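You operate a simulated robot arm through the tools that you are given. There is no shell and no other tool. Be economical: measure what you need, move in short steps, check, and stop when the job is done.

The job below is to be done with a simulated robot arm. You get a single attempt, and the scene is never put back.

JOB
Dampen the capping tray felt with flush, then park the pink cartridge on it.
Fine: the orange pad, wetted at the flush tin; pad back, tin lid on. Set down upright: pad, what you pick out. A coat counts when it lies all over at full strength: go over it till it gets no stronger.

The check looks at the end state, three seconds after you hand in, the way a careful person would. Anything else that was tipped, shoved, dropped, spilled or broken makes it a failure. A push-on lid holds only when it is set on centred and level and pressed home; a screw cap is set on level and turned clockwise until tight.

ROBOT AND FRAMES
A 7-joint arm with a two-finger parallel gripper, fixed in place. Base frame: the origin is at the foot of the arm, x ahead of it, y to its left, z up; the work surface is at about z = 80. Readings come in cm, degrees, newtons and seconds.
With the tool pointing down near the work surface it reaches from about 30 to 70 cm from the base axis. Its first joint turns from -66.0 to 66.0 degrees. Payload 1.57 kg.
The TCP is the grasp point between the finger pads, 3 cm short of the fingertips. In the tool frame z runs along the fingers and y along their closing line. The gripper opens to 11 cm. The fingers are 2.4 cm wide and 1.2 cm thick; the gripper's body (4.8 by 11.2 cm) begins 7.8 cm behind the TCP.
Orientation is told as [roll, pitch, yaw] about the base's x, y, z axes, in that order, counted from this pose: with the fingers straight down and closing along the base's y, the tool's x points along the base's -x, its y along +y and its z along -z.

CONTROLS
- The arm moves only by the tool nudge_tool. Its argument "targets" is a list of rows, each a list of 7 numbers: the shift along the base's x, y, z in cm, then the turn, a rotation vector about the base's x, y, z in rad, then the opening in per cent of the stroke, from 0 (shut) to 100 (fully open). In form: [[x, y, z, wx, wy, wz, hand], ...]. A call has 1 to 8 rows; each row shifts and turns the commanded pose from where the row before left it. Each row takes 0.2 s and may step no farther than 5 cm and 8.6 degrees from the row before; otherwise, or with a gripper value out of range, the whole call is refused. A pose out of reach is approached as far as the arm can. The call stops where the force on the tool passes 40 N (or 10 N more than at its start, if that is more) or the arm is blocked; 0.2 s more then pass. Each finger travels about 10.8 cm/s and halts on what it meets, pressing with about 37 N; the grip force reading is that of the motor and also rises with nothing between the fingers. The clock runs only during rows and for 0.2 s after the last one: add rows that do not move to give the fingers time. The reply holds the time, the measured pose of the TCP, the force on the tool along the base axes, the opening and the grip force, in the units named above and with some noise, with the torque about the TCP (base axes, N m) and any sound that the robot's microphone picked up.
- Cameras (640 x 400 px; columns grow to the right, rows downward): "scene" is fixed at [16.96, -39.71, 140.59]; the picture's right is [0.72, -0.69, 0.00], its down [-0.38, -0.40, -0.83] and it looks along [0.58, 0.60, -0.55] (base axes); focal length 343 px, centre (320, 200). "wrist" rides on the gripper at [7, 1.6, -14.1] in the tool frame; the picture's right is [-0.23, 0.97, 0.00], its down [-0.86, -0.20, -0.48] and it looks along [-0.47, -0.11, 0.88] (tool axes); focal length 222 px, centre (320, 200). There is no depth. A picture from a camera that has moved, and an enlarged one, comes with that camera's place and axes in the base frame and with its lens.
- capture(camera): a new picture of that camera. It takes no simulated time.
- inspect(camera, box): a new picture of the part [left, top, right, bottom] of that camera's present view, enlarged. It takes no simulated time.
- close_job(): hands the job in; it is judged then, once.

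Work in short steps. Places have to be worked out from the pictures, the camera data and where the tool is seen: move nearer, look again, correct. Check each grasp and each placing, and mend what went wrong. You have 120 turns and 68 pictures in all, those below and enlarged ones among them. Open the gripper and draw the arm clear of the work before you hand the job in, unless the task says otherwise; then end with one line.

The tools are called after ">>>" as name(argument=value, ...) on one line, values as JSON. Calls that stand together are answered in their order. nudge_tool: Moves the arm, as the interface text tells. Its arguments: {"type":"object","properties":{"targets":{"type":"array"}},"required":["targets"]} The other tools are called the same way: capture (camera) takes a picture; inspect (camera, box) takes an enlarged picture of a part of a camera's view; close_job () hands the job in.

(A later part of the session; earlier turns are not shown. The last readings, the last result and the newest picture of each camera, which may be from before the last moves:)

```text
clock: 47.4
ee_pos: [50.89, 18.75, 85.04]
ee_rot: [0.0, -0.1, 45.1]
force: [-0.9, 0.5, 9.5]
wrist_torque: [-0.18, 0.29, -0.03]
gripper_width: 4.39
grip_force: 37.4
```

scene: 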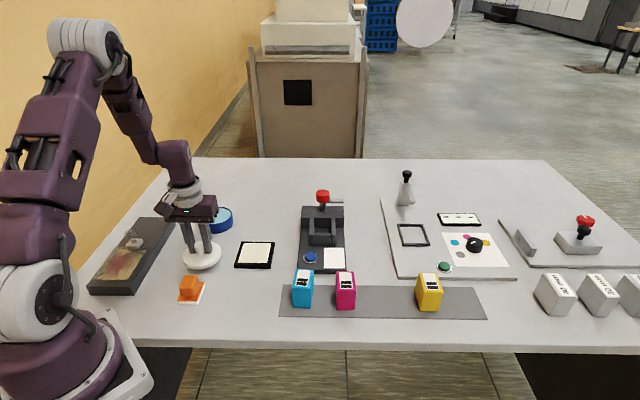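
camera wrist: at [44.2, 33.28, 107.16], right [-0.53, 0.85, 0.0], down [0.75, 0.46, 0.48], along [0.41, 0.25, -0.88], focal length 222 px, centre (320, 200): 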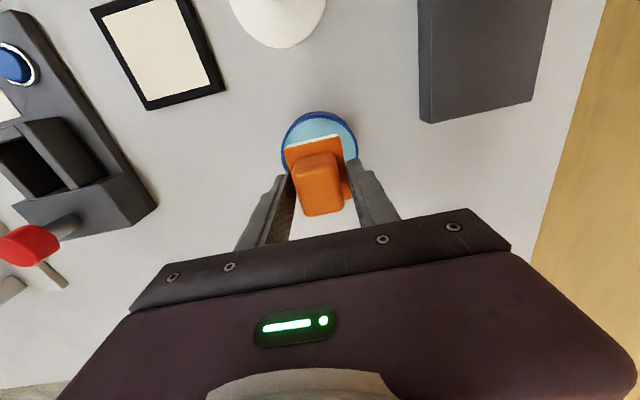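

Contact at ~10 N. Now a perimeter loop with overrun: right, then front, then leftward.

>>> nudge_tool(targets=[[0.6, -0.6, -0.02, 0, 0, 0, 0], [0.6, -0.6, 0, 0, 0, 0, 0], [-0.57, -0.57, 0, 0, 0, 0, 0], [-0.57, -0.57, 0, 0, 0, 0, 0], [-0.6, 0.6, 0, 0, 0, 0, 0], [-0.6, 0.6, 0, 0, 0, 0, 0], [-0.6, 0.6, 0, 0, 0, 0, 0], [-0.6, 0.6, 0, 0, 0, 0, 0]])

>>> nudge_tool(targets=[[0.57, 0.57, 0, 0, 0, 0, 0], [0.57, 0.57, 0, 0, 0, 0, 0], [0.57, 0.57, 0, 0, 0, 0, 0], [0.57, 0.57, 0, 0, 0, 0, 0], [0.6, -0.6, 0, 0, 0, 0, 0], [0.6, -0.6, 0, 0, 0, 0, 0], [0.6, -0.6, 0, 0, 0, 0, 0], [0.6, -0.6, 0, 0, 0, 0, 0]])

>>> inspect(camera="scene", box=[210, 215, 300, 280])

```text
clock: 49.2
ee_pos: [48.61, 18.72, 84.97]
ee_rot: [-0.2, 0.0, 44.9]
force: [15.1, -18.5, 30.4]
wrist_torque: [-0.75, -0.42, 0.16]
gripper_width: 4.37
grip_force: 37.0
```

```text
clock: 51.0
ee_pos: [53.37, 18.73, 85.05]
ee_rot: [0.0, -0.1, 44.9]
force: [0.2, 1.2, -0.7]
wrist_torque: [0.0, 0.04, -0.02]
gripper_width: 4.41
grip_force: 36.6
```

```text
6.15 times, centred on (255, 248) of scene
camera zoom: at [16.96, -39.71, 140.59], right [0.72, -0.69, 0.0], down [-0.38, -0.4, -0.83], along [0.58, 0.6, -0.55], focal length 2110 px, centre (720, -92)
```

zoom: 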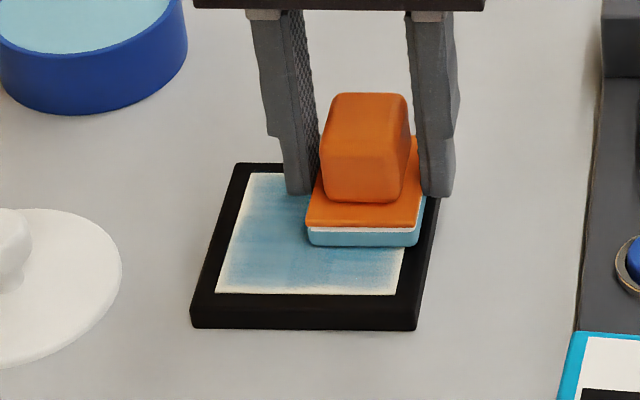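

Force varies: strong at the front where the pad may ride the rim, none at the back. I lift off and look closely at the rim and the coat.

>>> nudge_tool(targets=[[0, 0, 2, 0, 0, 0, 0], [0, 0, 3, 0, 0, 0, 0], [2.5, 2.5, 1, 0, 0, 0, 0], [0, 0, 0, 0, 0, 0, 0]])

>>> inspect(camera="scene", box=[235, 236, 277, 272])

>>> inspect(camera="scene", box=[245, 192, 290, 230])

```text
clock: 52.0
ee_pos: [55.78, 21.41, 91.17]
ee_rot: [0.0, 0.1, 45.0]
force: [0.2, -0.5, -1.5]
wrist_torque: [-0.02, 0.01, 0.01]
gripper_width: 4.42
grip_force: 37.2
```

```text
11.11 times, centred on (256, 254) of scene
camera zoom: at [16.96, -39.71, 140.59], right [0.72, -0.69, 0.0], down [-0.38, -0.4, -0.83], along [0.58, 0.6, -0.55], focal length 3809 px, centre (1031, -400)
```

zoom: 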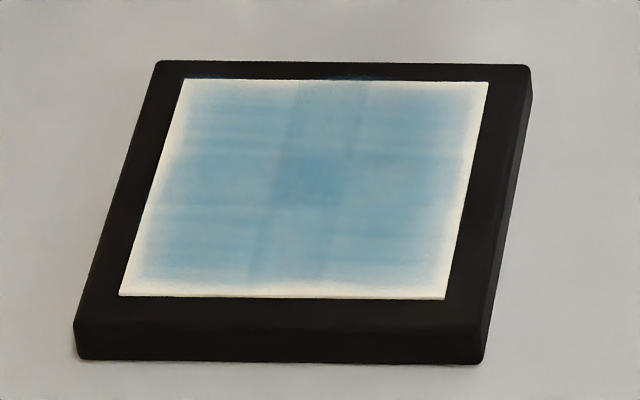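

```text
10.53 times, centred on (268, 211) of scene
camera zoom: at [16.96, -39.71, 140.59], right [0.72, -0.69, 0.0], down [-0.38, -0.4, -0.83], along [0.58, 0.6, -0.55], focal length 3609 px, centre (873, 84)
```

zoom: 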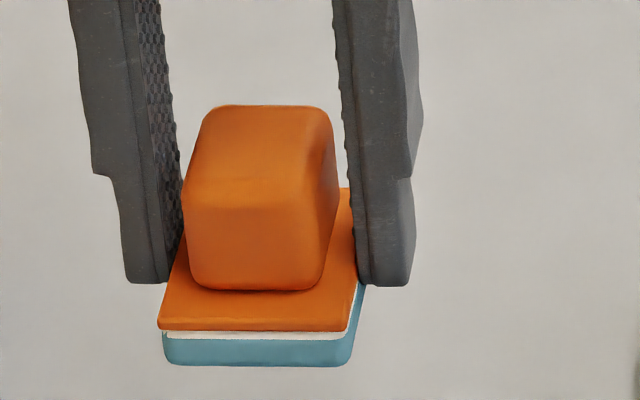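

The felt is slightly proud of the frame and the pad has rounded edges, so the margins just need more overrun passes. I go to the back-right corner and make contact.

>>> nudge_tool(targets=[[-2.15, -2.97, 0, 0, 0, 0, 0], [0, 0, -4, 0, 0, 0, 0], [0, 0, -2.05, 0, 0, 0, 0], [0, 0, -0.1, 0, 0, 0, 0], [0, 0, 0, 0, 0, 0, 0]])

```text
clock: 53.2
ee_pos: [53.79, 18.32, 84.8]
ee_rot: [0.0, -0.2, 45.0]
force: [1.3, -1.6, 24.6]
wrist_torque: [-0.44, 0.62, 0.04]
gripper_width: 4.39
grip_force: 37.3
```

Contact at 25 N. I stroke along the right edge to the front and back.

>>> nudge_tool(targets=[[-0.5, -0.5, 0.03, 0, 0, 0, 0], [-0.5, -0.5, 0, 0, 0, 0, 0], [-0.5, -0.5, 0, 0, 0, 0, 0], [-0.5, -0.5, 0, 0, 0, 0, 0], [-0.5, -0.5, 0, 0, 0, 0, 0], [0, 0, 0, 0, 0, 0, 0]])

>>> nudge_tool(targets=[[-0.5, 0.5, 0, 0, 0, 0, 0], [-0.5, 0.5, 0, 0, 0, 0, 0], [-0.5, 0.5, 0, 0, 0, 0, 0], [-0.5, 0.5, 0, 0, 0, 0, 0], [-0.5, 0.5, 0, 0, 0, 0, 0], [-0.5, 0.5, 0, 0, 0, 0, 0], [0, 0, 0, 0, 0, 0, 0]])

>>> inspect(camera="scene", box=[210, 215, 300, 280])

```text
clock: 54.6
ee_pos: [51.42, 15.81, 84.93]
ee_rot: [-0.1, -0.1, 45.0]
force: [11.9, 11.1, 22.9]
wrist_torque: [0.12, -0.08, -0.02]
gripper_width: 4.38
grip_force: 36.5
```

```text
clock: 56.2
ee_pos: [48.3, 18.64, 84.85]
ee_rot: [-0.2, -0.2, 45.0]
force: [14.7, -14.6, 26.9]
wrist_torque: [-0.69, -0.33, 0.2]
gripper_width: 4.4
grip_force: 36.8
```

```text
6.15 times, centred on (255, 248) of scene
camera zoom: at [16.95, -39.76, 140.58], right [0.72, -0.69, 0.0], down [-0.38, -0.4, -0.83], along [0.58, 0.6, -0.55], focal length 2110 px, centre (720, -92)
```

zoom: 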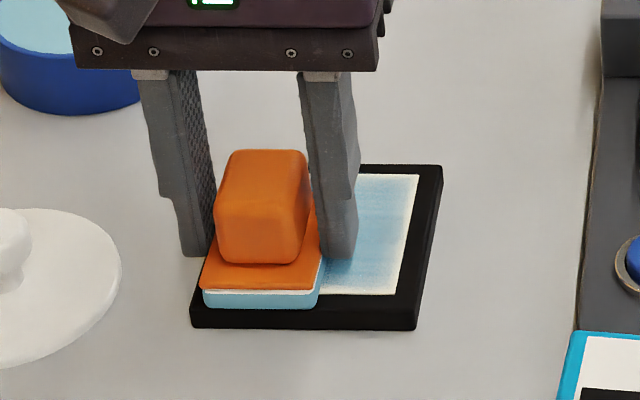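

The right margin remains pale even with clear overrun, so the pad is probably nearly spent. I re-wet it.

>>> nudge_tool(targets=[[0, 0, 3, 0, 0, 0, 0], [0, 0, 3, 0, 0, 0, 0], [0.5, 4.6, 0, 0, 0, 0, 0], [0.5, 4.6, 0, 0, 0, 0, 0], [0.5, 4.6, 0, 0, 0, 0, 0], [0.6, 4.4, 0, 0, 0, 0, 0], [0, 0, -3, 0, 0, 0, 0], [0, 0, 0, 0, 0, 0, 0]])

>>> nudge_tool(targets=[[0, 0, -0.7, 0, 0, 0, 0], [0, 0, -0.2, 0, 0, 0, 0], [0, 0, -0.1, 0, 0, 0, 0], [0, 0, 0, 0, 0, 0, 0]])

```text
clock: 58.0
ee_pos: [50.49, 37.09, 87.64]
ee_rot: [-0.1, 0.0, 45.1]
force: [-0.9, -0.1, -1.4]
wrist_torque: [0.02, -0.02, -0.01]
gripper_width: 4.41
grip_force: 36.5
```

```text
clock: 59.0
ee_pos: [50.33, 36.94, 86.72]
ee_rot: [0.0, 0.0, 44.9]
force: [0.3, -1.3, 6.3]
wrist_torque: [-0.18, 0.07, -0.02]
gripper_width: 4.39
grip_force: 37.2
```

Contact in the tin. I wiggle the pad slightly for full wetting, dwell, then lift and return over the tray's right edge.

>>> nudge_tool(targets=[[0.25, 0, -0.02, 0, 0, 0, 0], [-0.4, 0, 0, 0, 0, 0, 0], [0.15, 0.2, 0, 0, 0, 0, 0], [0, -0.3, 0, 0, 0, 0, 0], [0, 0.1, 0, 0, 0, 0, 0], [0, 0, 0, 0, 0, 0, 0], [0, 0, 3, 0, 0, 0, 0], [0, 0, 2, 0, 0, 0, 0]])

>>> nudge_tool(targets=[[0.7, -4.5, 0, 0, 0, 0, 0], [0.7, -4.5, 0, 0, 0, 0, 0], [0.7, -4.5, 0, 0, 0, 0, 0], [0.7, -4.5, 0, 0, 0, 0, 0], [0, 0, -4, 0, 0, 0, 0], [0, 0, -2, 0, 0, 0, 0], [0, 0, 0, 0, 0, 0, 0]])

>>> inspect(camera="scene", box=[210, 215, 300, 280])

```text
clock: 60.8
ee_pos: [50.3, 36.79, 91.88]
ee_rot: [0.1, 0.1, 45.0]
force: [-0.3, 0.6, -0.5]
wrist_torque: [-0.01, 0.0, -0.01]
gripper_width: 4.37
grip_force: 36.7
```

```text
clock: 62.4
ee_pos: [52.92, 18.86, 85.6]
ee_rot: [0.1, -0.1, 45.0]
force: [0.2, -0.3, -0.7]
wrist_torque: [-0.01, 0.02, -0.02]
gripper_width: 4.37
grip_force: 37.1
```

```text
6.15 times, centred on (255, 248) of scene
camera zoom: at [16.96, -39.71, 140.59], right [0.72, -0.69, 0.0], down [-0.38, -0.4, -0.83], along [0.58, 0.6, -0.55], focal length 2110 px, centre (720, -92)
```

zoom: 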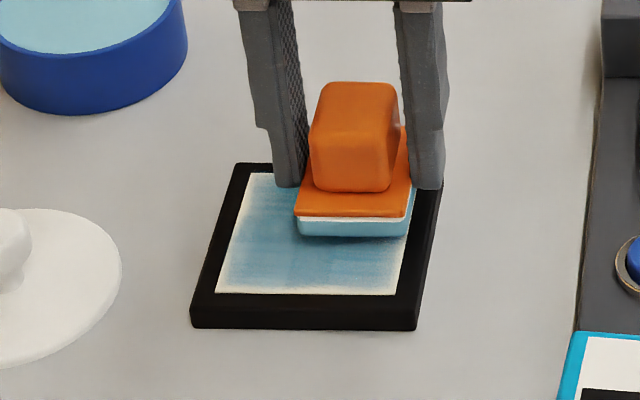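

The pad's right edge is now in line with the felt's right edge. I shift 0.4 further right, lower to contact.

>>> nudge_tool(targets=[[0.3, -0.3, -0.4, 0, 0, 0, 0], [0, 0, -0.2, 0, 0, 0, 0], [0, 0, -0.1, 0, 0, 0, 0], [0, 0, 0, 0, 0, 0, 0]])

```text
clock: 63.4
ee_pos: [53.32, 18.62, 85.04]
ee_rot: [0.0, 0.0, 44.9]
force: [0.9, -0.3, 0.0]
wrist_torque: [0.03, -0.02, 0.0]
gripper_width: 4.39
grip_force: 36.7
```

>>> nudge_tool(targets=[[0, 0, -0.15, 0, 0, 0, 0], [0, 0, -0.07, 0, 0, 0, 0], [0, 0, 0, 0, 0, 0, 0]])

```text
clock: 64.2
ee_pos: [53.33, 18.72, 84.89]
ee_rot: [0.0, 0.0, 45.0]
force: [-0.8, 0.4, -0.5]
wrist_torque: [0.0, 0.02, -0.03]
gripper_width: 4.38
grip_force: 37.3
```

>>> nudge_tool(targets=[[0, 0, -0.12, 0, 0, 0, 0], [0, 0, 0, 0, 0, 0, 0]])

```text
clock: 64.8
ee_pos: [53.33, 18.65, 84.79]
ee_rot: [-0.1, 0.0, 45.0]
force: [0.2, 0.2, 2.4]
wrist_torque: [0.05, 0.01, 0.0]
gripper_width: 4.39
grip_force: 37.1
```

Contact just begins at 84.79. I press a bit more and stroke along the right edge, then front-left.

>>> nudge_tool(targets=[[0, 0, -0.08, 0, 0, 0, 0], [-0.45, -0.45, 0, 0, 0, 0, 0], [-0.45, -0.45, 0, 0, 0, 0, 0], [-0.45, -0.45, 0, 0, 0, 0, 0], [-0.45, -0.45, 0, 0, 0, 0, 0], [-0.45, -0.45, 0, 0, 0, 0, 0], [0, 0, 0, 0, 0, 0, 0]])

>>> inspect(camera="scene", box=[210, 215, 300, 280])

```text
clock: 66.4
ee_pos: [51.25, 16.59, 84.76]
ee_rot: [-0.2, -0.3, 45.0]
force: [13.4, 14.0, 29.3]
wrist_torque: [0.28, -0.24, -0.01]
gripper_width: 4.42
grip_force: 36.3
```

```text
6.15 times, centred on (255, 248) of scene
camera zoom: at [16.94, -39.69, 140.6], right [0.72, -0.69, 0.0], down [-0.38, -0.4, -0.83], along [0.58, 0.6, -0.55], focal length 2110 px, centre (720, -92)
```

zoom: 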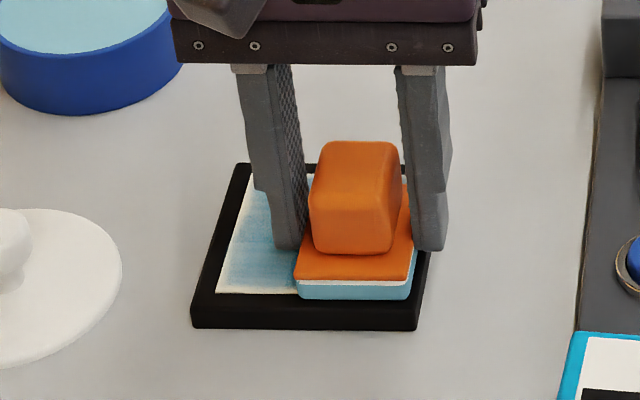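

Overrun now 0.65 right, 0.35 front. I stroke back along the right edge to the rear, slightly inward, then lift to see.

>>> nudge_tool(targets=[[-0.1, 0.1, 0, 0, 0, 0, 0], [0.5, 0.5, 0, 0, 0, 0, 0], [0.5, 0.5, 0, 0, 0, 0, 0], [0.5, 0.5, 0, 0, 0, 0, 0], [0.5, 0.5, 0, 0, 0, 0, 0], [0.4, 0.4, 0, 0, 0, 0, 0], [0, 0, 0, 0, 0, 0, 0]])

>>> nudge_tool(targets=[[-0.5, 0.5, 0, 0, 0, 0, 0], [-0.5, 0.5, 0, 0, 0, 0, 0], [-0.5, 0.5, 0, 0, 0, 0, 0], [-0.5, 0.5, 0, 0, 0, 0, 0], [-0.5, 0.5, 0, 0, 0, 0, 0], [0, 0, 0, 0, 0, 0, 0]])

>>> inspect(camera="scene", box=[210, 215, 300, 280])

```text
clock: 68.0
ee_pos: [53.35, 19.01, 84.66]
ee_rot: [0.0, -0.1, 45.0]
force: [-0.8, 0.8, -1.3]
wrist_torque: [0.02, 0.03, -0.03]
gripper_width: 4.39
grip_force: 36.8
```

```text
clock: 69.4
ee_pos: [50.76, 21.45, 84.79]
ee_rot: [0.1, 0.0, 45.0]
force: [-0.9, 0.3, -0.5]
wrist_torque: [0.0, -0.02, -0.04]
gripper_width: 4.41
grip_force: 36.6
```

```text
6.15 times, centred on (255, 248) of scene
camera zoom: at [16.96, -39.71, 140.59], right [0.72, -0.69, 0.0], down [-0.38, -0.4, -0.83], along [0.58, 0.6, -0.55], focal length 2110 px, centre (720, -92)
```

zoom: 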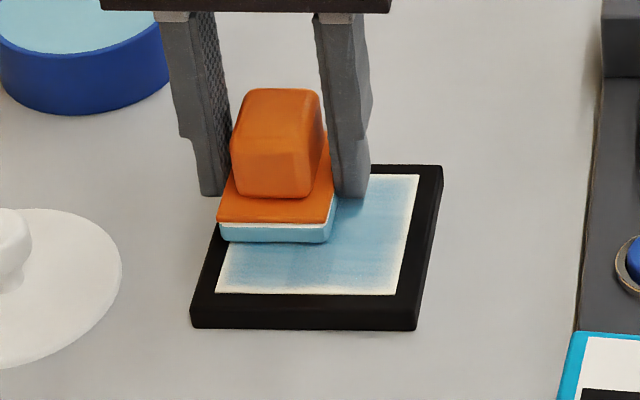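

The back strokes lost contact. I lift away and look at the felt closely to see which margins improved.

>>> nudge_tool(targets=[[0, 0, 2, 0, 0, 0, 0], [0, 0, 3, 0, 0, 0, 0], [2.5, 2.5, 1, 0, 0, 0, 0], [1.5, 1.5, 0, 0, 0, 0, 0], [0, 0, 0, 0, 0, 0, 0]])

>>> inspect(camera="scene", box=[235, 236, 277, 272])

```text
clock: 70.6
ee_pos: [54.83, 25.23, 90.67]
ee_rot: [0.0, 0.1, 45.1]
force: [-0.4, 0.1, -0.6]
wrist_torque: [-0.02, 0.05, 0.02]
gripper_width: 4.38
grip_force: 36.9
```

```text
11.11 times, centred on (256, 254) of scene
camera zoom: at [16.96, -39.71, 140.59], right [0.72, -0.69, 0.0], down [-0.38, -0.4, -0.83], along [0.58, 0.6, -0.55], focal length 3809 px, centre (1031, -400)
```

zoom: 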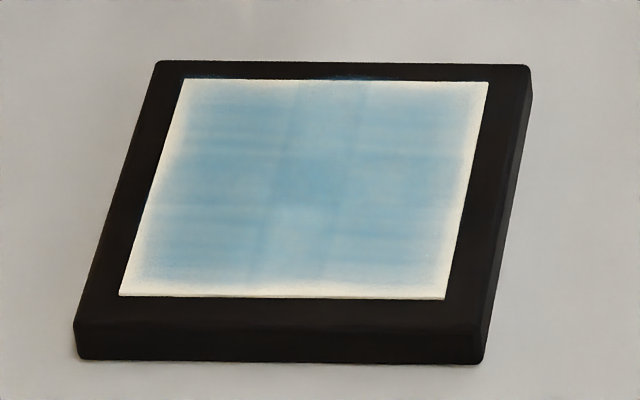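

The margins stay pale despite overrun, so I view the tray from above with the wrist camera to judge whether the rim stands proud.

>>> inspect(camera="wrist", box=[220, 10, 360, 110])

```text
4.00 times, centred on (290, 60) of wrist
camera zoom: at [48.84, 21.49, 104.88], right [-0.53, 0.85, 0.0], down [0.75, 0.46, 0.48], along [0.41, 0.25, -0.88], focal length 888 px, centre (440, 760)
```

zoom: 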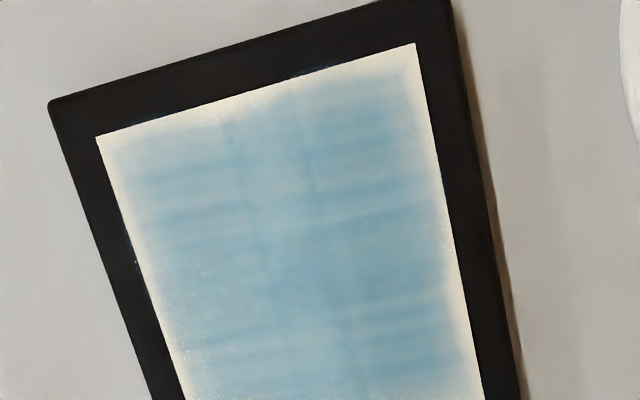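

The margins and interior bands show the coat isn't saturated; it needs more strokes with steady contact and a wet pad. I re-wet now.

>>> nudge_tool(targets=[[-1.5, 4, 0, 0, 0, 0, 0], [-1.5, 4, 0, 0, 0, 0, 0], [-1.4, 3.7, 0, 0, 0, 0, 0], [0, 0, -3, 0, 0, 0, 0], [0, 0, -0.7, 0, 0, 0, 0], [0, 0, -0.3, 0, 0, 0, 0], [0, 0, 0, 0, 0, 0, 0]])

>>> nudge_tool(targets=[[0, 0, -0.1, 0, 0, 0, 0], [0.25, 0, 0, 0, 0, 0, 0], [-0.4, 0, 0, 0, 0, 0, 0], [0.15, 0.2, 0, 0, 0, 0, 0], [0, -0.3, 0, 0, 0, 0, 0], [0, 0.1, 0, 0, 0, 0, 0], [0, 0, 0, 0, 0, 0, 0]])

```text
clock: 72.2
ee_pos: [50.4, 37.16, 86.71]
ee_rot: [0.0, 0.0, 45.0]
force: [0.2, -0.2, -0.4]
wrist_torque: [-0.01, -0.01, 0.01]
gripper_width: 4.38
grip_force: 37.0
```

```text
clock: 73.8
ee_pos: [50.49, 37.08, 86.66]
ee_rot: [0.0, 0.0, 44.9]
force: [-1.0, 0.8, -0.7]
wrist_torque: [0.01, -0.02, -0.01]
gripper_width: 4.38
grip_force: 37.2
```

No contact yet; I go a bit lower, to about 6 N, and wiggle.

>>> nudge_tool(targets=[[0, 0, -0.12, 0, 0, 0, 0], [0, -0.1, -0.06, 0, 0, 0, 0], [0, 0, 0, 0, 0, 0, 0], [0, 0, 0, 0, 0, 0, 0]])

```text
clock: 74.8
ee_pos: [50.53, 37.1, 86.52]
ee_rot: [0.1, -0.2, 45.0]
force: [-3.7, 4.2, 19.0]
wrist_torque: [-0.31, 0.56, -0.13]
gripper_width: 4.38
grip_force: 37.0
```

Good contact. I dwell and then go above the tray centre at just over contact height.

>>> nudge_tool(targets=[[-0.2, -0.2, 0.03, 0, 0, 0, 0], [0, 0, 0, 0, 0, 0, 0], [0, 0, 2.5, 0, 0, 0, 0], [0, 0, 1.5, 0, 0, 0, 0], [0.15, -4.6, 0, 0, 0, 0, 0], [0.15, -4.6, 0, 0, 0, 0, 0], [0.1, -4.6, 0, 0, 0, 0, 0], [0.1, -4.5, 0, 0, 0, 0, 0]])

>>> nudge_tool(targets=[[0, 0, -4, 0, 0, 0, 0], [0, 0, -1.6, 0, 0, 0, 0], [0, 0, -0.2, 0, 0, 0, 0], [0, 0, 0, 0, 0, 0, 0]])

```text
clock: 76.6
ee_pos: [50.72, 18.68, 90.67]
ee_rot: [0.0, 0.0, 45.0]
force: [0.3, -0.2, -0.7]
wrist_torque: [0.0, 0.01, -0.04]
gripper_width: 4.38
grip_force: 37.5
```

```text
clock: 77.6
ee_pos: [50.74, 18.53, 84.7]
ee_rot: [0.1, 0.0, 45.1]
force: [-0.1, 0.0, -0.9]
wrist_torque: [-0.02, -0.03, 0.03]
gripper_width: 4.4
grip_force: 36.8
```

>>> nudge_tool(targets=[[0, 0, -0.12, 0, 0, 0, 0], [0, 0, -0.1, 0, 0, 0, 0], [0, 0, 0, 0, 0, 0, 0]])

```text
clock: 78.4
ee_pos: [50.68, 18.67, 84.58]
ee_rot: [-0.1, 0.1, 45.0]
force: [-4.8, -0.6, 15.9]
wrist_torque: [-0.37, 0.49, -0.07]
gripper_width: 4.41
grip_force: 37.0
```

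The torque shows the contact is at the pad's front edge: the pad has tilted in the grip about the closing axis, from strokes along that direction. I press it flat on the felt to level it again.

>>> nudge_tool(targets=[[0, 0, -0.06, 0, 0, 0, 0], [0, 0, -0.06, 0, 0, 0, 0], [0, 0, 0, 0, 0, 0, 0]])

>>> inspect(camera="scene", box=[210, 215, 300, 280])

```text
clock: 79.2
ee_pos: [50.79, 18.64, 84.37]
ee_rot: [-0.1, -0.2, 45.0]
force: [-5.6, 1.0, 34.7]
wrist_torque: [-0.08, 0.25, -0.05]
gripper_width: 4.44
grip_force: 37.3
```

```text
6.15 times, centred on (255, 248) of scene
camera zoom: at [16.89, -39.73, 140.6], right [0.72, -0.69, 0.0], down [-0.38, -0.4, -0.83], along [0.58, 0.6, -0.55], focal length 2110 px, centre (720, -92)
```

zoom: 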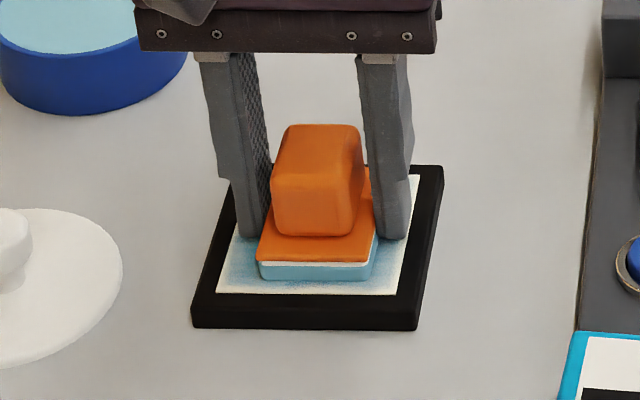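

The pad is level again (torque small). From now I stroke only along the closing direction, shifting front/back with the pad lifted. First the front row.

>>> nudge_tool(targets=[[0, 0, 0.4, 0, 0, 0, 0], [-1.98, 0.57, 0, 0, 0, 0, 0], [0, 0, -0.33, 0, 0, 0, 0], [0, 0, 0, 0, 0, 0, 0]])

```text
clock: 80.2
ee_pos: [48.74, 19.06, 84.46]
ee_rot: [0.1, 0.0, 45.0]
force: [-4.0, -1.2, 9.8]
wrist_torque: [0.15, -0.11, 0.01]
gripper_width: 4.37
grip_force: 36.9
```

Contact of ~11 N. I stroke across and back along the front row.

>>> nudge_tool(targets=[[0.58, -0.58, -0.02, 0, 0, 0, 0], [0.58, -0.58, 0, 0, 0, 0, 0], [0.58, -0.58, 0, 0, 0, 0, 0], [0.56, -0.56, 0, 0, 0, 0, 0], [-0.58, 0.58, 0, 0, 0, 0, 0], [-0.58, 0.58, 0, 0, 0, 0, 0], [-0.58, 0.58, 0, 0, 0, 0, 0], [-0.56, 0.56, 0, 0, 0, 0, 0]])

>>> inspect(camera="scene", box=[210, 215, 300, 280])

```text
clock: 81.0
ee_pos: [50.28, 17.73, 84.38]
ee_rot: [0.2, -0.1, 45.1]
force: [-7.1, -0.5, 13.3]
wrist_torque: [0.03, 0.06, -0.01]
gripper_width: 4.41
grip_force: 37.5
stopped in row 4: the force on the tool passed its limit at 44 N (the readings are from after the stop); the commanded pose is now the measured one
```

```text
6.15 times, centred on (255, 248) of scene
camera zoom: at [16.92, -39.72, 140.6], right [0.72, -0.69, 0.0], down [-0.38, -0.4, -0.83], along [0.58, 0.6, -0.55], focal length 2110 px, centre (720, -92)
```

zoom: 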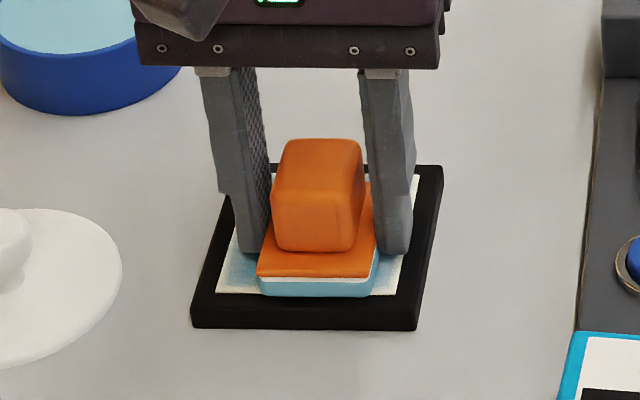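

Force peaked; now 13 N. I continue with smaller steps and a hair less pressure.

>>> nudge_tool(targets=[[0.42, -0.42, 0.03, 0, 0, 0, 0], [0.42, -0.42, 0, 0, 0, 0, 0], [-0.46, 0.46, 0, 0, 0, 0, 0], [-0.46, 0.46, 0, 0, 0, 0, 0], [-0.46, 0.46, 0, 0, 0, 0, 0], [-0.46, 0.46, 0, 0, 0, 0, 0], [-0.46, 0.46, 0, 0, 0, 0, 0]])

```text
clock: 82.6
ee_pos: [48.96, 19.15, 84.36]
ee_rot: [0.2, -0.2, 45.1]
force: [6.3, -4.3, 8.0]
wrist_torque: [-0.2, -0.11, 0.06]
gripper_width: 4.37
grip_force: 37.3
```

Steady contact. Another pass across and back.

>>> nudge_tool(targets=[[0.56, -0.56, 0, 0, 0, 0, 0], [0.56, -0.56, 0, 0, 0, 0, 0], [0.56, -0.56, 0, 0, 0, 0, 0], [0.56, -0.56, 0, 0, 0, 0, 0], [-0.59, 0.59, 0, 0, 0, 0, 0], [-0.59, 0.59, 0, 0, 0, 0, 0], [-0.59, 0.59, 0, 0, 0, 0, 0], [-0.59, 0.59, 0, 0, 0, 0, 0]])

>>> inspect(camera="scene", box=[235, 236, 277, 272])

```text
clock: 84.4
ee_pos: [48.79, 19.2, 84.32]
ee_rot: [0.1, -0.1, 45.1]
force: [11.8, -15.1, 22.5]
wrist_torque: [-0.45, -0.65, -0.16]
gripper_width: 4.39
grip_force: 37.3
```

```text
11.11 times, centred on (256, 254) of scene
camera zoom: at [16.94, -39.76, 140.58], right [0.72, -0.69, 0.0], down [-0.38, -0.4, -0.83], along [0.58, 0.6, -0.55], focal length 3809 px, centre (1031, -400)
```

zoom: 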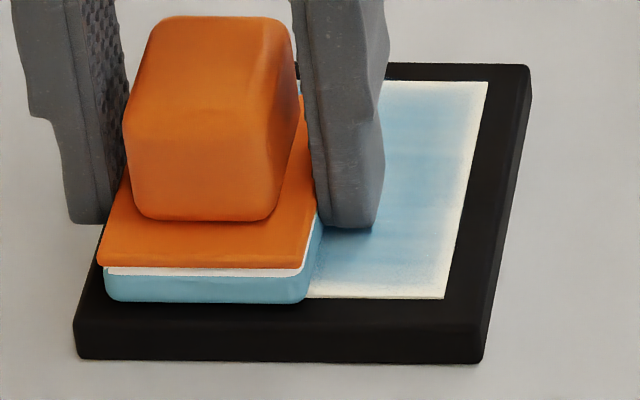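

The margin strip needs further overrun. I shift 0.4 toward front and repeat the stroke with about 0.8 overrun at both ends.

>>> nudge_tool(targets=[[-0.28, -0.28, 0.05, 0, 0, 0, 0], [0.68, -0.68, -0.02, 0, 0, 0, 0], [0.68, -0.68, 0, 0, 0, 0, 0], [0.68, -0.68, 0, 0, 0, 0, 0], [0.68, -0.68, 0, 0, 0, 0, 0], [0, 0, 0, 0, 0, 0, 0]])

>>> nudge_tool(targets=[[-0.6, 0.6, 0, 0, 0, 0, 0], [-0.6, 0.6, 0, 0, 0, 0, 0], [-0.6, 0.6, 0, 0, 0, 0, 0], [-0.6, 0.6, 0, 0, 0, 0, 0], [-0.6, 0.6, 0, 0, 0, 0, 0], [0, 0, 0, 0, 0, 0, 0]])

>>> inspect(camera="scene", box=[235, 236, 277, 272])

```text
clock: 85.8
ee_pos: [51.09, 16.45, 84.4]
ee_rot: [0.2, -0.1, 45.2]
force: [-9.2, 8.4, 13.1]
wrist_torque: [0.23, 0.12, 0.08]
gripper_width: 4.38
grip_force: 37.1
```

```text
clock: 87.2
ee_pos: [48.23, 19.5, 84.45]
ee_rot: [0.2, -0.1, 45.0]
force: [-0.5, 0.5, -0.5]
wrist_torque: [0.01, 0.0, -0.02]
gripper_width: 4.41
grip_force: 37.6
```

```text
11.11 times, centred on (256, 254) of scene
camera zoom: at [16.96, -39.71, 140.59], right [0.72, -0.69, 0.0], down [-0.38, -0.4, -0.83], along [0.58, 0.6, -0.55], focal length 3809 px, centre (1031, -400)
```

zoom: 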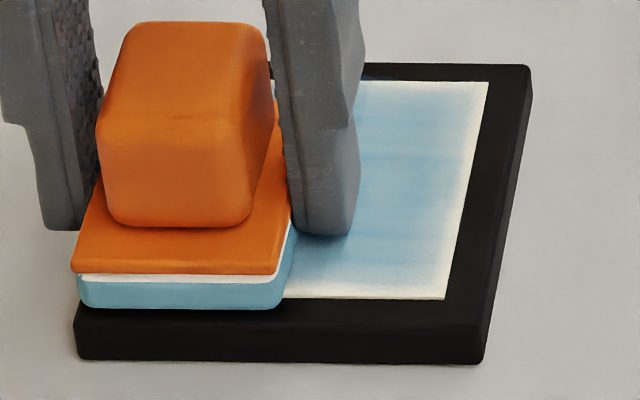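

Overrun is working: the front-right improved. I press slightly and stroke right again, then shift back with a small lift and stroke left along the middle.

>>> nudge_tool(targets=[[0.1, -0.1, -0.09, 0, 0, 0, 0], [0.5, -0.5, 0, 0, 0, 0, 0], [0.5, -0.5, 0, 0, 0, 0, 0], [0.5, -0.5, 0, 0, 0, 0, 0], [0.5, -0.5, 0, 0, 0, 0, 0], [0.5, -0.5, 0, 0, 0, 0, 0], [0.5, -0.5, 0, 0, 0, 0, 0]])

>>> nudge_tool(targets=[[0.42, 0.42, 0.2, 0, 0, 0, 0], [0.42, 0.42, 0, 0, 0, 0, 0], [0, 0, -0.2, 0, 0, 0, 0], [-0.6, 0.6, 0, 0, 0, 0, 0], [-0.6, 0.6, 0, 0, 0, 0, 0], [-0.6, 0.6, 0, 0, 0, 0, 0], [-0.6, 0.6, 0, 0, 0, 0, 0], [-0.6, 0.6, 0, 0, 0, 0, 0]])

```text
clock: 89.0
ee_pos: [51.2, 16.4, 84.4]
ee_rot: [0.3, -0.1, 45.1]
force: [-7.0, 0.6, 12.5]
wrist_torque: [0.01, 0.04, 0.01]
gripper_width: 4.38
grip_force: 37.4
stopped in row 7: the force on the tool passed its limit at 41 N (the readings are from after the stop); the commanded pose is now the measured one
```

```text
clock: 90.8
ee_pos: [49.2, 20.11, 84.41]
ee_rot: [0.3, 0.0, 45.0]
force: [4.1, -5.2, 7.8]
wrist_torque: [-0.17, -0.27, -0.09]
gripper_width: 4.42
grip_force: 36.9
```

Good. Stroke right along the middle, then shift to the back row and stroke left.

>>> nudge_tool(targets=[[0.55, -0.55, 0, 0, 0, 0, 0], [0.55, -0.55, 0, 0, 0, 0, 0], [0.55, -0.55, 0, 0, 0, 0, 0], [0.55, -0.55, 0, 0, 0, 0, 0], [0.55, -0.55, 0, 0, 0, 0, 0], [0.3, -0.3, 0, 0, 0, 0, 0]])

>>> nudge_tool(targets=[[0.5, 0.5, 0.2, 0, 0, 0, 0], [0.5, 0.5, 0, 0, 0, 0, 0], [0, 0, -0.23, 0, 0, 0, 0], [-0.6, 0.6, 0, 0, 0, 0, 0], [-0.6, 0.6, 0, 0, 0, 0, 0], [-0.6, 0.6, 0, 0, 0, 0, 0], [-0.6, 0.6, 0, 0, 0, 0, 0], [-0.6, 0.6, 0, 0, 0, 0, 0]])

>>> inspect(camera="scene", box=[235, 236, 277, 272])

```text
clock: 92.2
ee_pos: [52.16, 17.44, 84.37]
ee_rot: [0.4, -0.3, 45.3]
force: [-10.1, 14.9, 21.9]
wrist_torque: [0.24, 0.32, -0.09]
gripper_width: 4.4
grip_force: 37.0
```

```text
clock: 94.0
ee_pos: [50.24, 21.07, 84.35]
ee_rot: [0.2, -0.2, 45.1]
force: [9.7, -10.7, 16.2]
wrist_torque: [-0.33, -0.23, 0.06]
gripper_width: 4.39
grip_force: 37.5
```

```text
11.11 times, centred on (256, 254) of scene
camera zoom: at [16.95, -39.75, 140.58], right [0.72, -0.69, 0.0], down [-0.38, -0.4, -0.83], along [0.58, 0.6, -0.55], focal length 3809 px, centre (1031, -400)
```

zoom: 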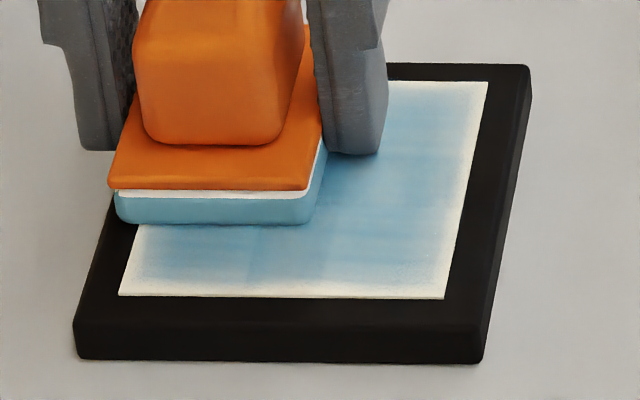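

Contact is consistent now. I finish the back row with a stroke to the right at 0.4 further back, then go for more flush.

>>> nudge_tool(targets=[[0.3, 0.3, 0, 0, 0, 0, 0], [0.55, -0.55, 0, 0, 0, 0, 0], [0.55, -0.55, 0, 0, 0, 0, 0], [0.55, -0.55, 0, 0, 0, 0, 0], [0.55, -0.55, 0, 0, 0, 0, 0], [0.55, -0.55, 0, 0, 0, 0, 0], [0.3, -0.3, 0, 0, 0, 0, 0]])

>>> nudge_tool(targets=[[0, 0, 3, 0, 0, 0, 0], [0, 0, 2.5, 0, 0, 0, 0], [-0.7, 4.7, 0, 0, 0, 0, 0], [-0.7, 4.7, 0, 0, 0, 0, 0], [-0.7, 4.7, 0, 0, 0, 0, 0], [-0.7, 4.5, 0, 0, 0, 0, 0], [0, 0, 0, 0, 0, 0, 0]])

>>> inspect(camera="scene", box=[235, 236, 277, 272])

```text
clock: 94.6
ee_pos: [50.42, 21.27, 84.27]
ee_rot: [0.7, 0.5, 45.1]
force: [-5.3, -2.7, 14.4]
wrist_torque: [-0.13, -0.28, -0.18]
gripper_width: 4.38
grip_force: 36.7
stopped in row 2: the force on the tool passed its limit at 43 N (the readings are from after the stop); the commanded pose is now the measured one
```

```text
clock: 96.2
ee_pos: [47.83, 40.12, 89.57]
ee_rot: [0.7, 0.4, 45.2]
force: [-0.2, 0.0, -0.4]
wrist_torque: [0.04, -0.02, 0.03]
gripper_width: 4.37
grip_force: 37.1
```

```text
11.11 times, centred on (256, 254) of scene
camera zoom: at [16.96, -39.71, 140.59], right [0.72, -0.69, 0.0], down [-0.38, -0.4, -0.83], along [0.58, 0.6, -0.55], focal length 3809 px, centre (1031, -400)
```

zoom: 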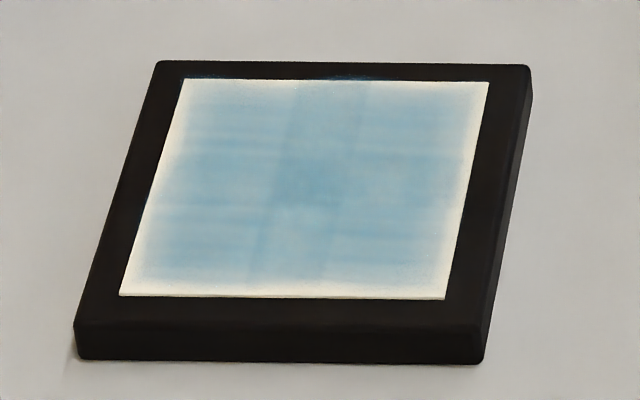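

The pattern looks little changed, so I test clearly: re-wet thoroughly, go over one strip, and compare with this picture. First level the tool and go over the tin.

>>> nudge_tool(targets=[[1.3, -1.6, 0, -0.012, -0.007, 0, 0], [1.27, -1.5, 0, 0, 0, 0, 0], [0, 0, -2.5, 0, 0, 0, 0], [0, 0, -0.4, 0, 0, 0, 0], [0, 0, 0, 0, 0, 0, 0]])

>>> inspect(camera="scene", box=[170, 160, 270, 240])

```text
clock: 97.4
ee_pos: [50.12, 36.79, 86.58]
ee_rot: [-0.1, 0.5, 45.2]
force: [0.4, 0.4, -2.2]
wrist_torque: [0.01, -0.02, -0.01]
gripper_width: 4.4
grip_force: 37.1
```

```text
5.00 times, centred on (220, 200) of scene
camera zoom: at [16.96, -39.71, 140.59], right [0.72, -0.69, 0.0], down [-0.38, -0.4, -0.83], along [0.58, 0.6, -0.55], focal length 1714 px, centre (820, 200)
```

zoom: 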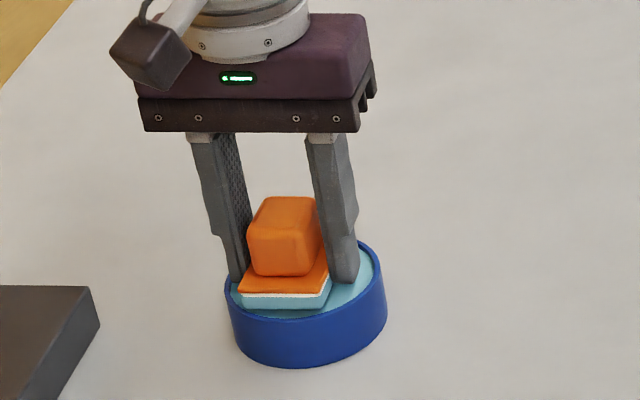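

I shift 0.6 right to centre the pad in the tin, level it, and press to contact.

>>> nudge_tool(targets=[[0.42, -0.3, 0, 0, -0.009, 0, 0], [0, 0, -0.15, 0, 0, 0, 0], [0, 0, -0.1, 0, 0, 0, 0], [0, 0, 0, 0, 0, 0, 0]])

```text
clock: 98.4
ee_pos: [50.61, 36.51, 86.47]
ee_rot: [-0.4, 0.4, 45.1]
force: [-0.7, 0.5, -0.5]
wrist_torque: [0.0, 0.02, -0.01]
gripper_width: 4.42
grip_force: 36.8
```

The residual tilt is about −0.57° about base x; I correct that and press further to contact.

>>> nudge_tool(targets=[[0, 0, 0, 0.0097, 0.0009, 0, 0], [0, 0, -0.12, 0, 0, 0, 0], [0, 0, 0, 0, 0, 0, 0]])

```text
clock: 99.2
ee_pos: [50.75, 36.56, 86.49]
ee_rot: [-0.1, -0.1, 45.2]
force: [0.5, 0.7, -0.9]
wrist_torque: [0.01, 0.01, -0.01]
gripper_width: 4.36
grip_force: 36.2
```

>>> nudge_tool(targets=[[0, 0, -0.12, 0, 0, 0, 0], [0, 0, -0.06, 0, 0, 0, 0], [0, 0, 0, 0, 0, 0, 0]])

```text
clock: 100.0
ee_pos: [50.67, 36.54, 86.27]
ee_rot: [-0.1, -0.2, 45.2]
force: [0.0, 0.0, 0.9]
wrist_torque: [0.03, 0.02, -0.01]
gripper_width: 4.37
grip_force: 37.0
```

Contact is just starting at 86.27. I press slightly, wiggle and dwell, then lift.

>>> nudge_tool(targets=[[0, 0, -0.07, 0, 0, 0, 0], [0.2, -0.2, 0, 0, 0, 0, 0], [-0.35, 0.35, 0, 0, 0, 0, 0], [0.2, -0.2, 0, 0, 0, 0, 0], [0, 0, 0, 0, 0, 0, 0], [0, 0, 0, 0, 0, 0, 0]])

>>> nudge_tool(targets=[[0, 0, 2.5, 0, 0, 0, 0], [0, 0, 2, 0, 0, 0, 0], [-0.5, -4.3, 0, 0, 0, 0, 0], [-0.5, -4.3, 0, 0, 0, 0, 0], [-0.5, -4.3, 0, 0, 0, 0, 0], [-0.5, -4.3, 0, 0, 0, 0, 0], [0, 0, -4, 0, 0, 0, 0], [0, 0, -2.1, 0, 0, 0, 0]])

>>> capture(camera="scene")

```text
clock: 101.4
ee_pos: [50.74, 36.42, 86.2]
ee_rot: [0.0, -0.1, 45.2]
force: [0.1, -0.2, 25.5]
wrist_torque: [-0.48, 0.52, 0.0]
gripper_width: 4.4
grip_force: 36.9
```

```text
clock: 103.2
ee_pos: [48.75, 19.34, 84.59]
ee_rot: [0.0, -0.1, 45.1]
force: [-1.0, -1.0, -0.5]
wrist_torque: [0.01, -0.01, -0.02]
gripper_width: 4.38
grip_force: 36.9
```

```text
17 pictures are left
```

scene: 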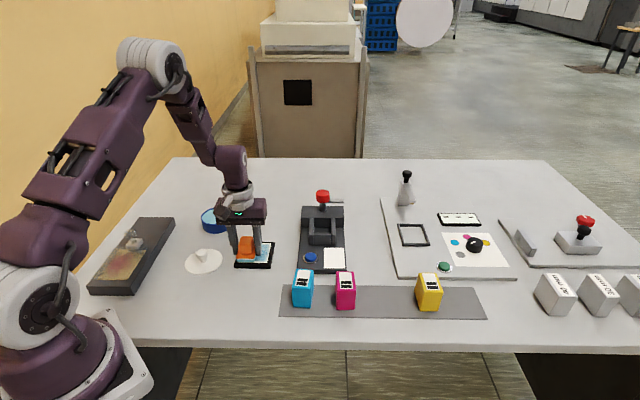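

Seventeen pictures remain, so I'll be sparing. I move to the felt centre and press to level the pad first.

>>> nudge_tool(targets=[[1.9, -0.6, 0, 0, 0, 0, 0], [0, 0, -0.25, 0, 0, 0, 0], [0, 0, -0.1, 0, 0, 0, 0], [0, 0, -0.06, 0, 0, 0, 0], [0, 0, 0, 0, 0, 0, 0]])

```text
clock: 104.4
ee_pos: [50.82, 18.61, 84.2]
ee_rot: [-0.1, -0.1, 45.1]
force: [-0.9, -1.7, 8.7]
wrist_torque: [-0.11, 0.25, -0.02]
gripper_width: 4.4
grip_force: 37.6
```

>>> nudge_tool(targets=[[0, 0, -0.06, 0, 0, 0, 0], [0, 0, -0.05, 0, 0, 0, 0], [0, 0, 0, 0, 0, 0, 0]])

```text
clock: 105.3
ee_pos: [50.69, 18.63, 84.21]
ee_rot: [-0.3, -0.4, 45.1]
force: [-3.3, -1.9, 8.4]
wrist_torque: [-0.18, 0.28, 0.01]
gripper_width: 4.38
grip_force: 37.3
stopped in row 3: the force on the tool passed its limit at 41 N (the readings are from after the stop); the commanded pose is now the measured one
```

The stop baked in a small tilt and contact is still at the front edge. I lift slightly, level the tool plus about 1° to raise the pad's front, and touch again.

>>> nudge_tool(targets=[[0, 0, 0.2, -0.013, 0.021, 0, 0], [0, 0, 0, 0, 0, 0, 0], [0, 0, -0.2, 0, 0, 0, 0], [0, 0, 0, 0, 0, 0, 0]])

```text
clock: 106.3
ee_pos: [50.8, 18.66, 84.34]
ee_rot: [0.1, 0.9, 45.1]
force: [-4.6, -0.6, 12.3]
wrist_torque: [0.06, -0.22, 0.06]
gripper_width: 4.39
grip_force: 37.2
```

The contact moved to the back edge, so the level lies between. I take back about 0.4°.

>>> nudge_tool(targets=[[0, 0, 0.05, 0.005, -0.005, 0, 0], [0, 0, -0.05, 0, 0, 0, 0], [0, 0, 0, 0, 0, 0, 0]])

```text
clock: 107.1
ee_pos: [50.83, 18.71, 84.28]
ee_rot: [0.0, 0.7, 45.1]
force: [-5.6, -4.7, 19.9]
wrist_torque: [0.18, -0.23, 0.0]
gripper_width: 4.39
grip_force: 37.0
```

Contact still toward the back; I take back another 0.4°.

>>> nudge_tool(targets=[[0, 0, 0.06, 0.005, -0.005, 0, 0], [0, 0, -0.03, 0, 0, 0, 0], [0, 0, 0, 0, 0, 0, 0]])

```text
clock: 107.9
ee_pos: [50.83, 18.68, 84.18]
ee_rot: [0.0, 0.1, 45.1]
force: [2.8, -2.1, 12.4]
wrist_torque: [0.07, -0.35, -0.05]
gripper_width: 4.39
grip_force: 36.8
```

Nearly flat now. I do the test strip: lift, move to the front-left with overrun, and touch down.

>>> nudge_tool(targets=[[0, 0, -0.04, 0, 0, 0, 0], [0, 0, 0.25, 0, 0, 0, 0], [-2.26, 0.56, 0, 0, 0, 0, 0], [0, 0, -0.18, 0, 0, 0, 0], [0, 0, 0, 0, 0, 0, 0]])

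```text
clock: 109.1
ee_pos: [48.4, 19.34, 84.22]
ee_rot: [0.3, 0.3, 45.1]
force: [-7.8, 1.4, 14.1]
wrist_torque: [0.01, -0.14, 0.06]
gripper_width: 4.38
grip_force: 37.5
```

Contact at 14 N. Slow stroke right, then back left.

>>> nudge_tool(targets=[[0.5, -0.5, 0, 0, 0, 0, 0], [0.5, -0.5, 0, 0, 0, 0, 0], [0.5, -0.5, 0, 0, 0, 0, 0], [0.5, -0.5, 0, 0, 0, 0, 0], [0.5, -0.5, 0, 0, 0, 0, 0], [0.4, -0.4, 0, 0, 0, 0, 0]])

>>> nudge_tool(targets=[[-0.5, 0.5, 0, 0, 0, 0, 0], [-0.5, 0.5, 0, 0, 0, 0, 0], [-0.5, 0.5, 0, 0, 0, 0, 0], [-0.5, 0.5, 0, 0, 0, 0, 0], [-0.5, 0.5, 0, 0, 0, 0, 0], [-0.4, 0.4, 0, 0, 0, 0, 0]])

>>> nudge_tool(targets=[[0.5, -0.5, 0, 0, 0, 0, 0], [0.5, -0.5, 0, 0, 0, 0, 0], [0.5, -0.5, 0, 0, 0, 0, 0], [0.5, -0.5, 0, 0, 0, 0, 0], [0.5, -0.5, 0, 0, 0, 0, 0], [0.4, -0.4, 0, 0, 0, 0, 0]])

```text
clock: 109.7
ee_pos: [49.04, 18.72, 84.22]
ee_rot: [0.5, 0.3, 45.3]
force: [-7.3, 0.7, 13.6]
wrist_torque: [-0.1, -0.18, -0.11]
gripper_width: 4.38
grip_force: 36.9
stopped in row 3: the force on the tool passed its limit at 54 N (the readings are from after the stop); the commanded pose is now the measured one
```

```text
clock: 111.1
ee_pos: [46.41, 21.6, 84.3]
ee_rot: [0.5, 0.2, 45.4]
force: [6.0, -7.3, 9.5]
wrist_torque: [-0.34, -0.48, -0.12]
gripper_width: 4.4
grip_force: 37.6
```

```text
clock: 111.6
ee_pos: [46.47, 21.46, 84.25]
ee_rot: [1.0, 0.2, 45.7]
force: [-6.3, 0.2, 10.0]
wrist_torque: [-0.1, -0.13, -0.07]
gripper_width: 4.37
grip_force: 36.5
stopped in row 2: the force on the tool passed its limit at 46 N (the readings are from after the stop); the commanded pose is now the measured one
```

I chained too far: the pad drifted left off the tray. I lift at once, level the tool, and look.

>>> nudge_tool(targets=[[0, 0, 1, 0, 0, 0, 0], [0, 0, 3, -0.01, -0.0148, -0.012, 0], [2, 2, 2, 0, 0, 0, 0], [2, 2, 0, 0, 0, 0, 0], [0, 0, 0, 0, 0, 0, 0]])

>>> inspect(camera="scene", box=[205, 180, 305, 275])

```text
clock: 112.8
ee_pos: [50.78, 25.36, 90.15]
ee_rot: [-0.1, 0.1, 44.9]
force: [-0.7, -0.1, -1.1]
wrist_torque: [0.02, 0.0, -0.01]
gripper_width: 4.39
grip_force: 37.2
```

```text
4.21 times, centred on (255, 228) of scene
camera zoom: at [16.96, -39.71, 140.59], right [0.72, -0.69, 0.0], down [-0.38, -0.4, -0.83], along [0.58, 0.6, -0.55], focal length 1444 px, centre (594, 84)
```

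zoom: 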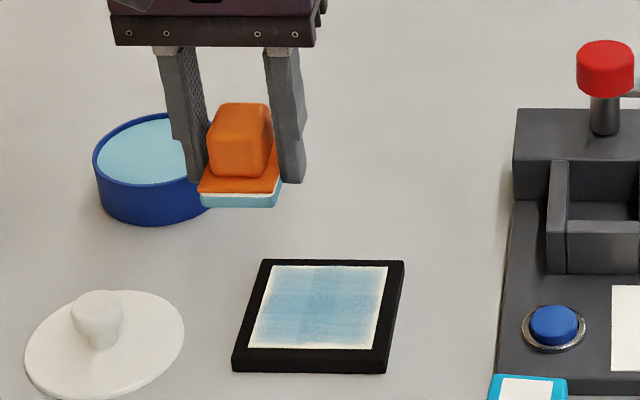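

The tray hasn't moved. I look at the felt from the wrist camera, near top-down, to judge the coat.

>>> inspect(camera="wrist", box=[195, 60, 325, 170])

```text
3.64 times, centred on (260, 115) of wrist
camera zoom: at [44.68, 21.69, 104.34], right [-0.53, 0.85, 0.0], down [0.75, 0.46, 0.48], along [0.41, 0.25, -0.88], focal length 808 px, centre (538, 509)
```

zoom: 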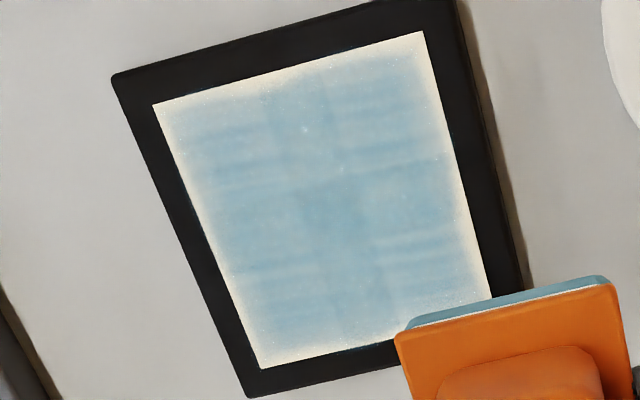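

The margins have narrowed slightly but the back and sides want another pass. I touch down at the back-left with light contact.

>>> nudge_tool(targets=[[-0.19, -4.24, 0, 0, 0, 0, 0], [0, 0, -3, 0, 0, 0, 0], [0, 0, -2.6, 0, 0, 0, 0], [0, 0, -0.2, 0, 0, 0, 0], [0, 0, -0.08, 0, 0, 0, 0], [0, 0, 0, 0, 0, 0, 0]])

```text
clock: 114.2
ee_pos: [50.48, 21.15, 84.31]
ee_rot: [-0.1, 0.1, 45.0]
force: [-1.0, -0.3, -1.0]
wrist_torque: [0.03, 0.04, 0.03]
gripper_width: 4.39
grip_force: 36.8
```

Not touching yet; I lower 0.14 and sweep right along the back row, then return.

>>> nudge_tool(targets=[[0, 0, -0.1, 0, 0, 0, 0], [0, 0, -0.06, 0, 0, 0, 0], [0.6, -0.6, 0, 0, 0, 0, 0], [0.6, -0.6, 0, 0, 0, 0, 0], [0.6, -0.6, 0, 0, 0, 0, 0], [0.6, -0.6, 0, 0, 0, 0, 0], [0.4, -0.4, 0, 0, 0, 0, 0]])

```text
clock: 115.6
ee_pos: [52.5, 19.18, 84.25]
ee_rot: [0.3, 0.1, 45.4]
force: [-6.0, 1.2, 9.4]
wrist_torque: [-0.11, -0.08, -0.05]
gripper_width: 4.39
grip_force: 37.1
stopped in row 6: the force on the tool passed its limit at 46 N (the readings are from after the stop); the commanded pose is now the measured one
```

It stopped at 46 N partway; I ease up slightly, finish the right end and sweep back left.

>>> nudge_tool(targets=[[0.4, -0.4, 0.04, 0, 0, 0, 0], [0.4, -0.4, 0, 0, 0, 0, 0], [-0.6, 0.6, 0, 0, 0, 0, 0], [-0.6, 0.6, 0, 0, 0, 0, 0], [-0.6, 0.6, 0, 0, 0, 0, 0], [-0.6, 0.6, 0, 0, 0, 0, 0], [-0.4, 0.4, 0, 0, 0, 0, 0]])

```text
clock: 117.2
ee_pos: [50.37, 21.18, 84.26]
ee_rot: [0.2, 0.1, 45.2]
force: [-0.6, -0.3, -2.0]
wrist_torque: [0.04, -0.02, 0.04]
gripper_width: 4.39
grip_force: 37.1
```

Now the left margin: short side-to-side rubs in the middle and at the front.

>>> nudge_tool(targets=[[-0.95, -0.95, 0.05, 0, 0, 0, 0], [0, 0, -0.13, 0, 0, 0, 0], [0.6, -0.6, 0, 0, 0, 0, 0], [-0.7, 0.7, 0, 0, 0, 0, 0], [-0.95, -0.95, 0.1, 0, 0, 0, 0], [0, 0, -0.1, 0, 0, 0, 0], [0.6, -0.6, 0, 0, 0, 0, 0], [-0.7, 0.7, 0, 0, 0, 0, 0]])

>>> inspect(camera="scene", box=[235, 236, 277, 272])

```text
clock: 118.8
ee_pos: [48.68, 19.32, 84.24]
ee_rot: [0.5, 0.1, 45.4]
force: [-6.6, -0.3, 10.0]
wrist_torque: [-0.14, -0.08, -0.11]
gripper_width: 4.41
grip_force: 37.4
stopped in row 8: the force on the tool passed its limit at 44 N (the readings are from after the stop); the commanded pose is now the measured one
```

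```text
11.11 times, centred on (256, 254) of scene
camera zoom: at [16.93, -39.72, 140.6], right [0.72, -0.69, 0.0], down [-0.38, -0.4, -0.83], along [0.58, 0.6, -0.55], focal length 3809 px, centre (1031, -400)
```

zoom: 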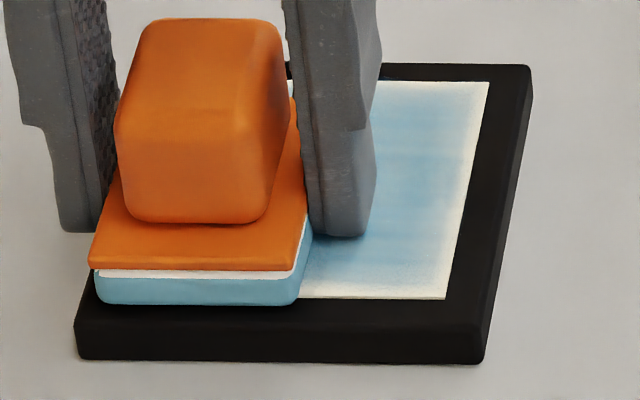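

The front-right looks better. I level the tool and make one more front sweep to the right, then the right margin.

>>> nudge_tool(targets=[[0, 0, 0.05, -0.005, -0.0074, -0.007, 0], [0.6, -0.6, 0, 0, 0, 0, 0], [0.6, -0.6, 0, 0, 0, 0, 0], [0.6, -0.6, 0, 0, 0, 0, 0], [0.6, -0.6, 0, 0, 0, 0, 0], [0.3, -0.3, 0, 0, 0, 0, 0], [-0.6, 0.6, 0, 0, 0, 0, 0], [0.6, -0.6, 0, 0, 0, 0, 0]])

```text
clock: 120.6
ee_pos: [51.32, 16.57, 84.37]
ee_rot: [0.0, 0.0, 45.1]
force: [-0.1, 0.6, -0.2]
wrist_torque: [0.04, -0.03, -0.01]
gripper_width: 4.41
grip_force: 37.0
```

Contact was lost; I lower and rub the right margin at front, middle and back.

>>> nudge_tool(targets=[[0, 0, -0.15, 0, 0, 0, 0], [-0.6, 0.6, 0, 0, 0, 0, 0], [0.6, -0.6, 0, 0, 0, 0, 0], [0.85, 0.85, 0.05, 0, 0, 0, 0], [-0.6, 0.6, -0.05, 0, 0, 0, 0], [0.6, -0.6, 0, 0, 0, 0, 0], [0.85, 0.85, 0.05, 0, 0, 0, 0], [-0.6, 0.6, -0.05, 0, 0, 0, 0]])

```text
clock: 121.4
ee_pos: [51.08, 16.77, 84.25]
ee_rot: [0.3, 0.1, 45.0]
force: [-9.3, -0.9, 12.3]
wrist_torque: [-0.13, -0.13, -0.06]
gripper_width: 4.38
grip_force: 36.8
stopped in row 4: the force on the tool passed its limit at 47 N (the readings are from after the stop); the commanded pose is now the measured one
```

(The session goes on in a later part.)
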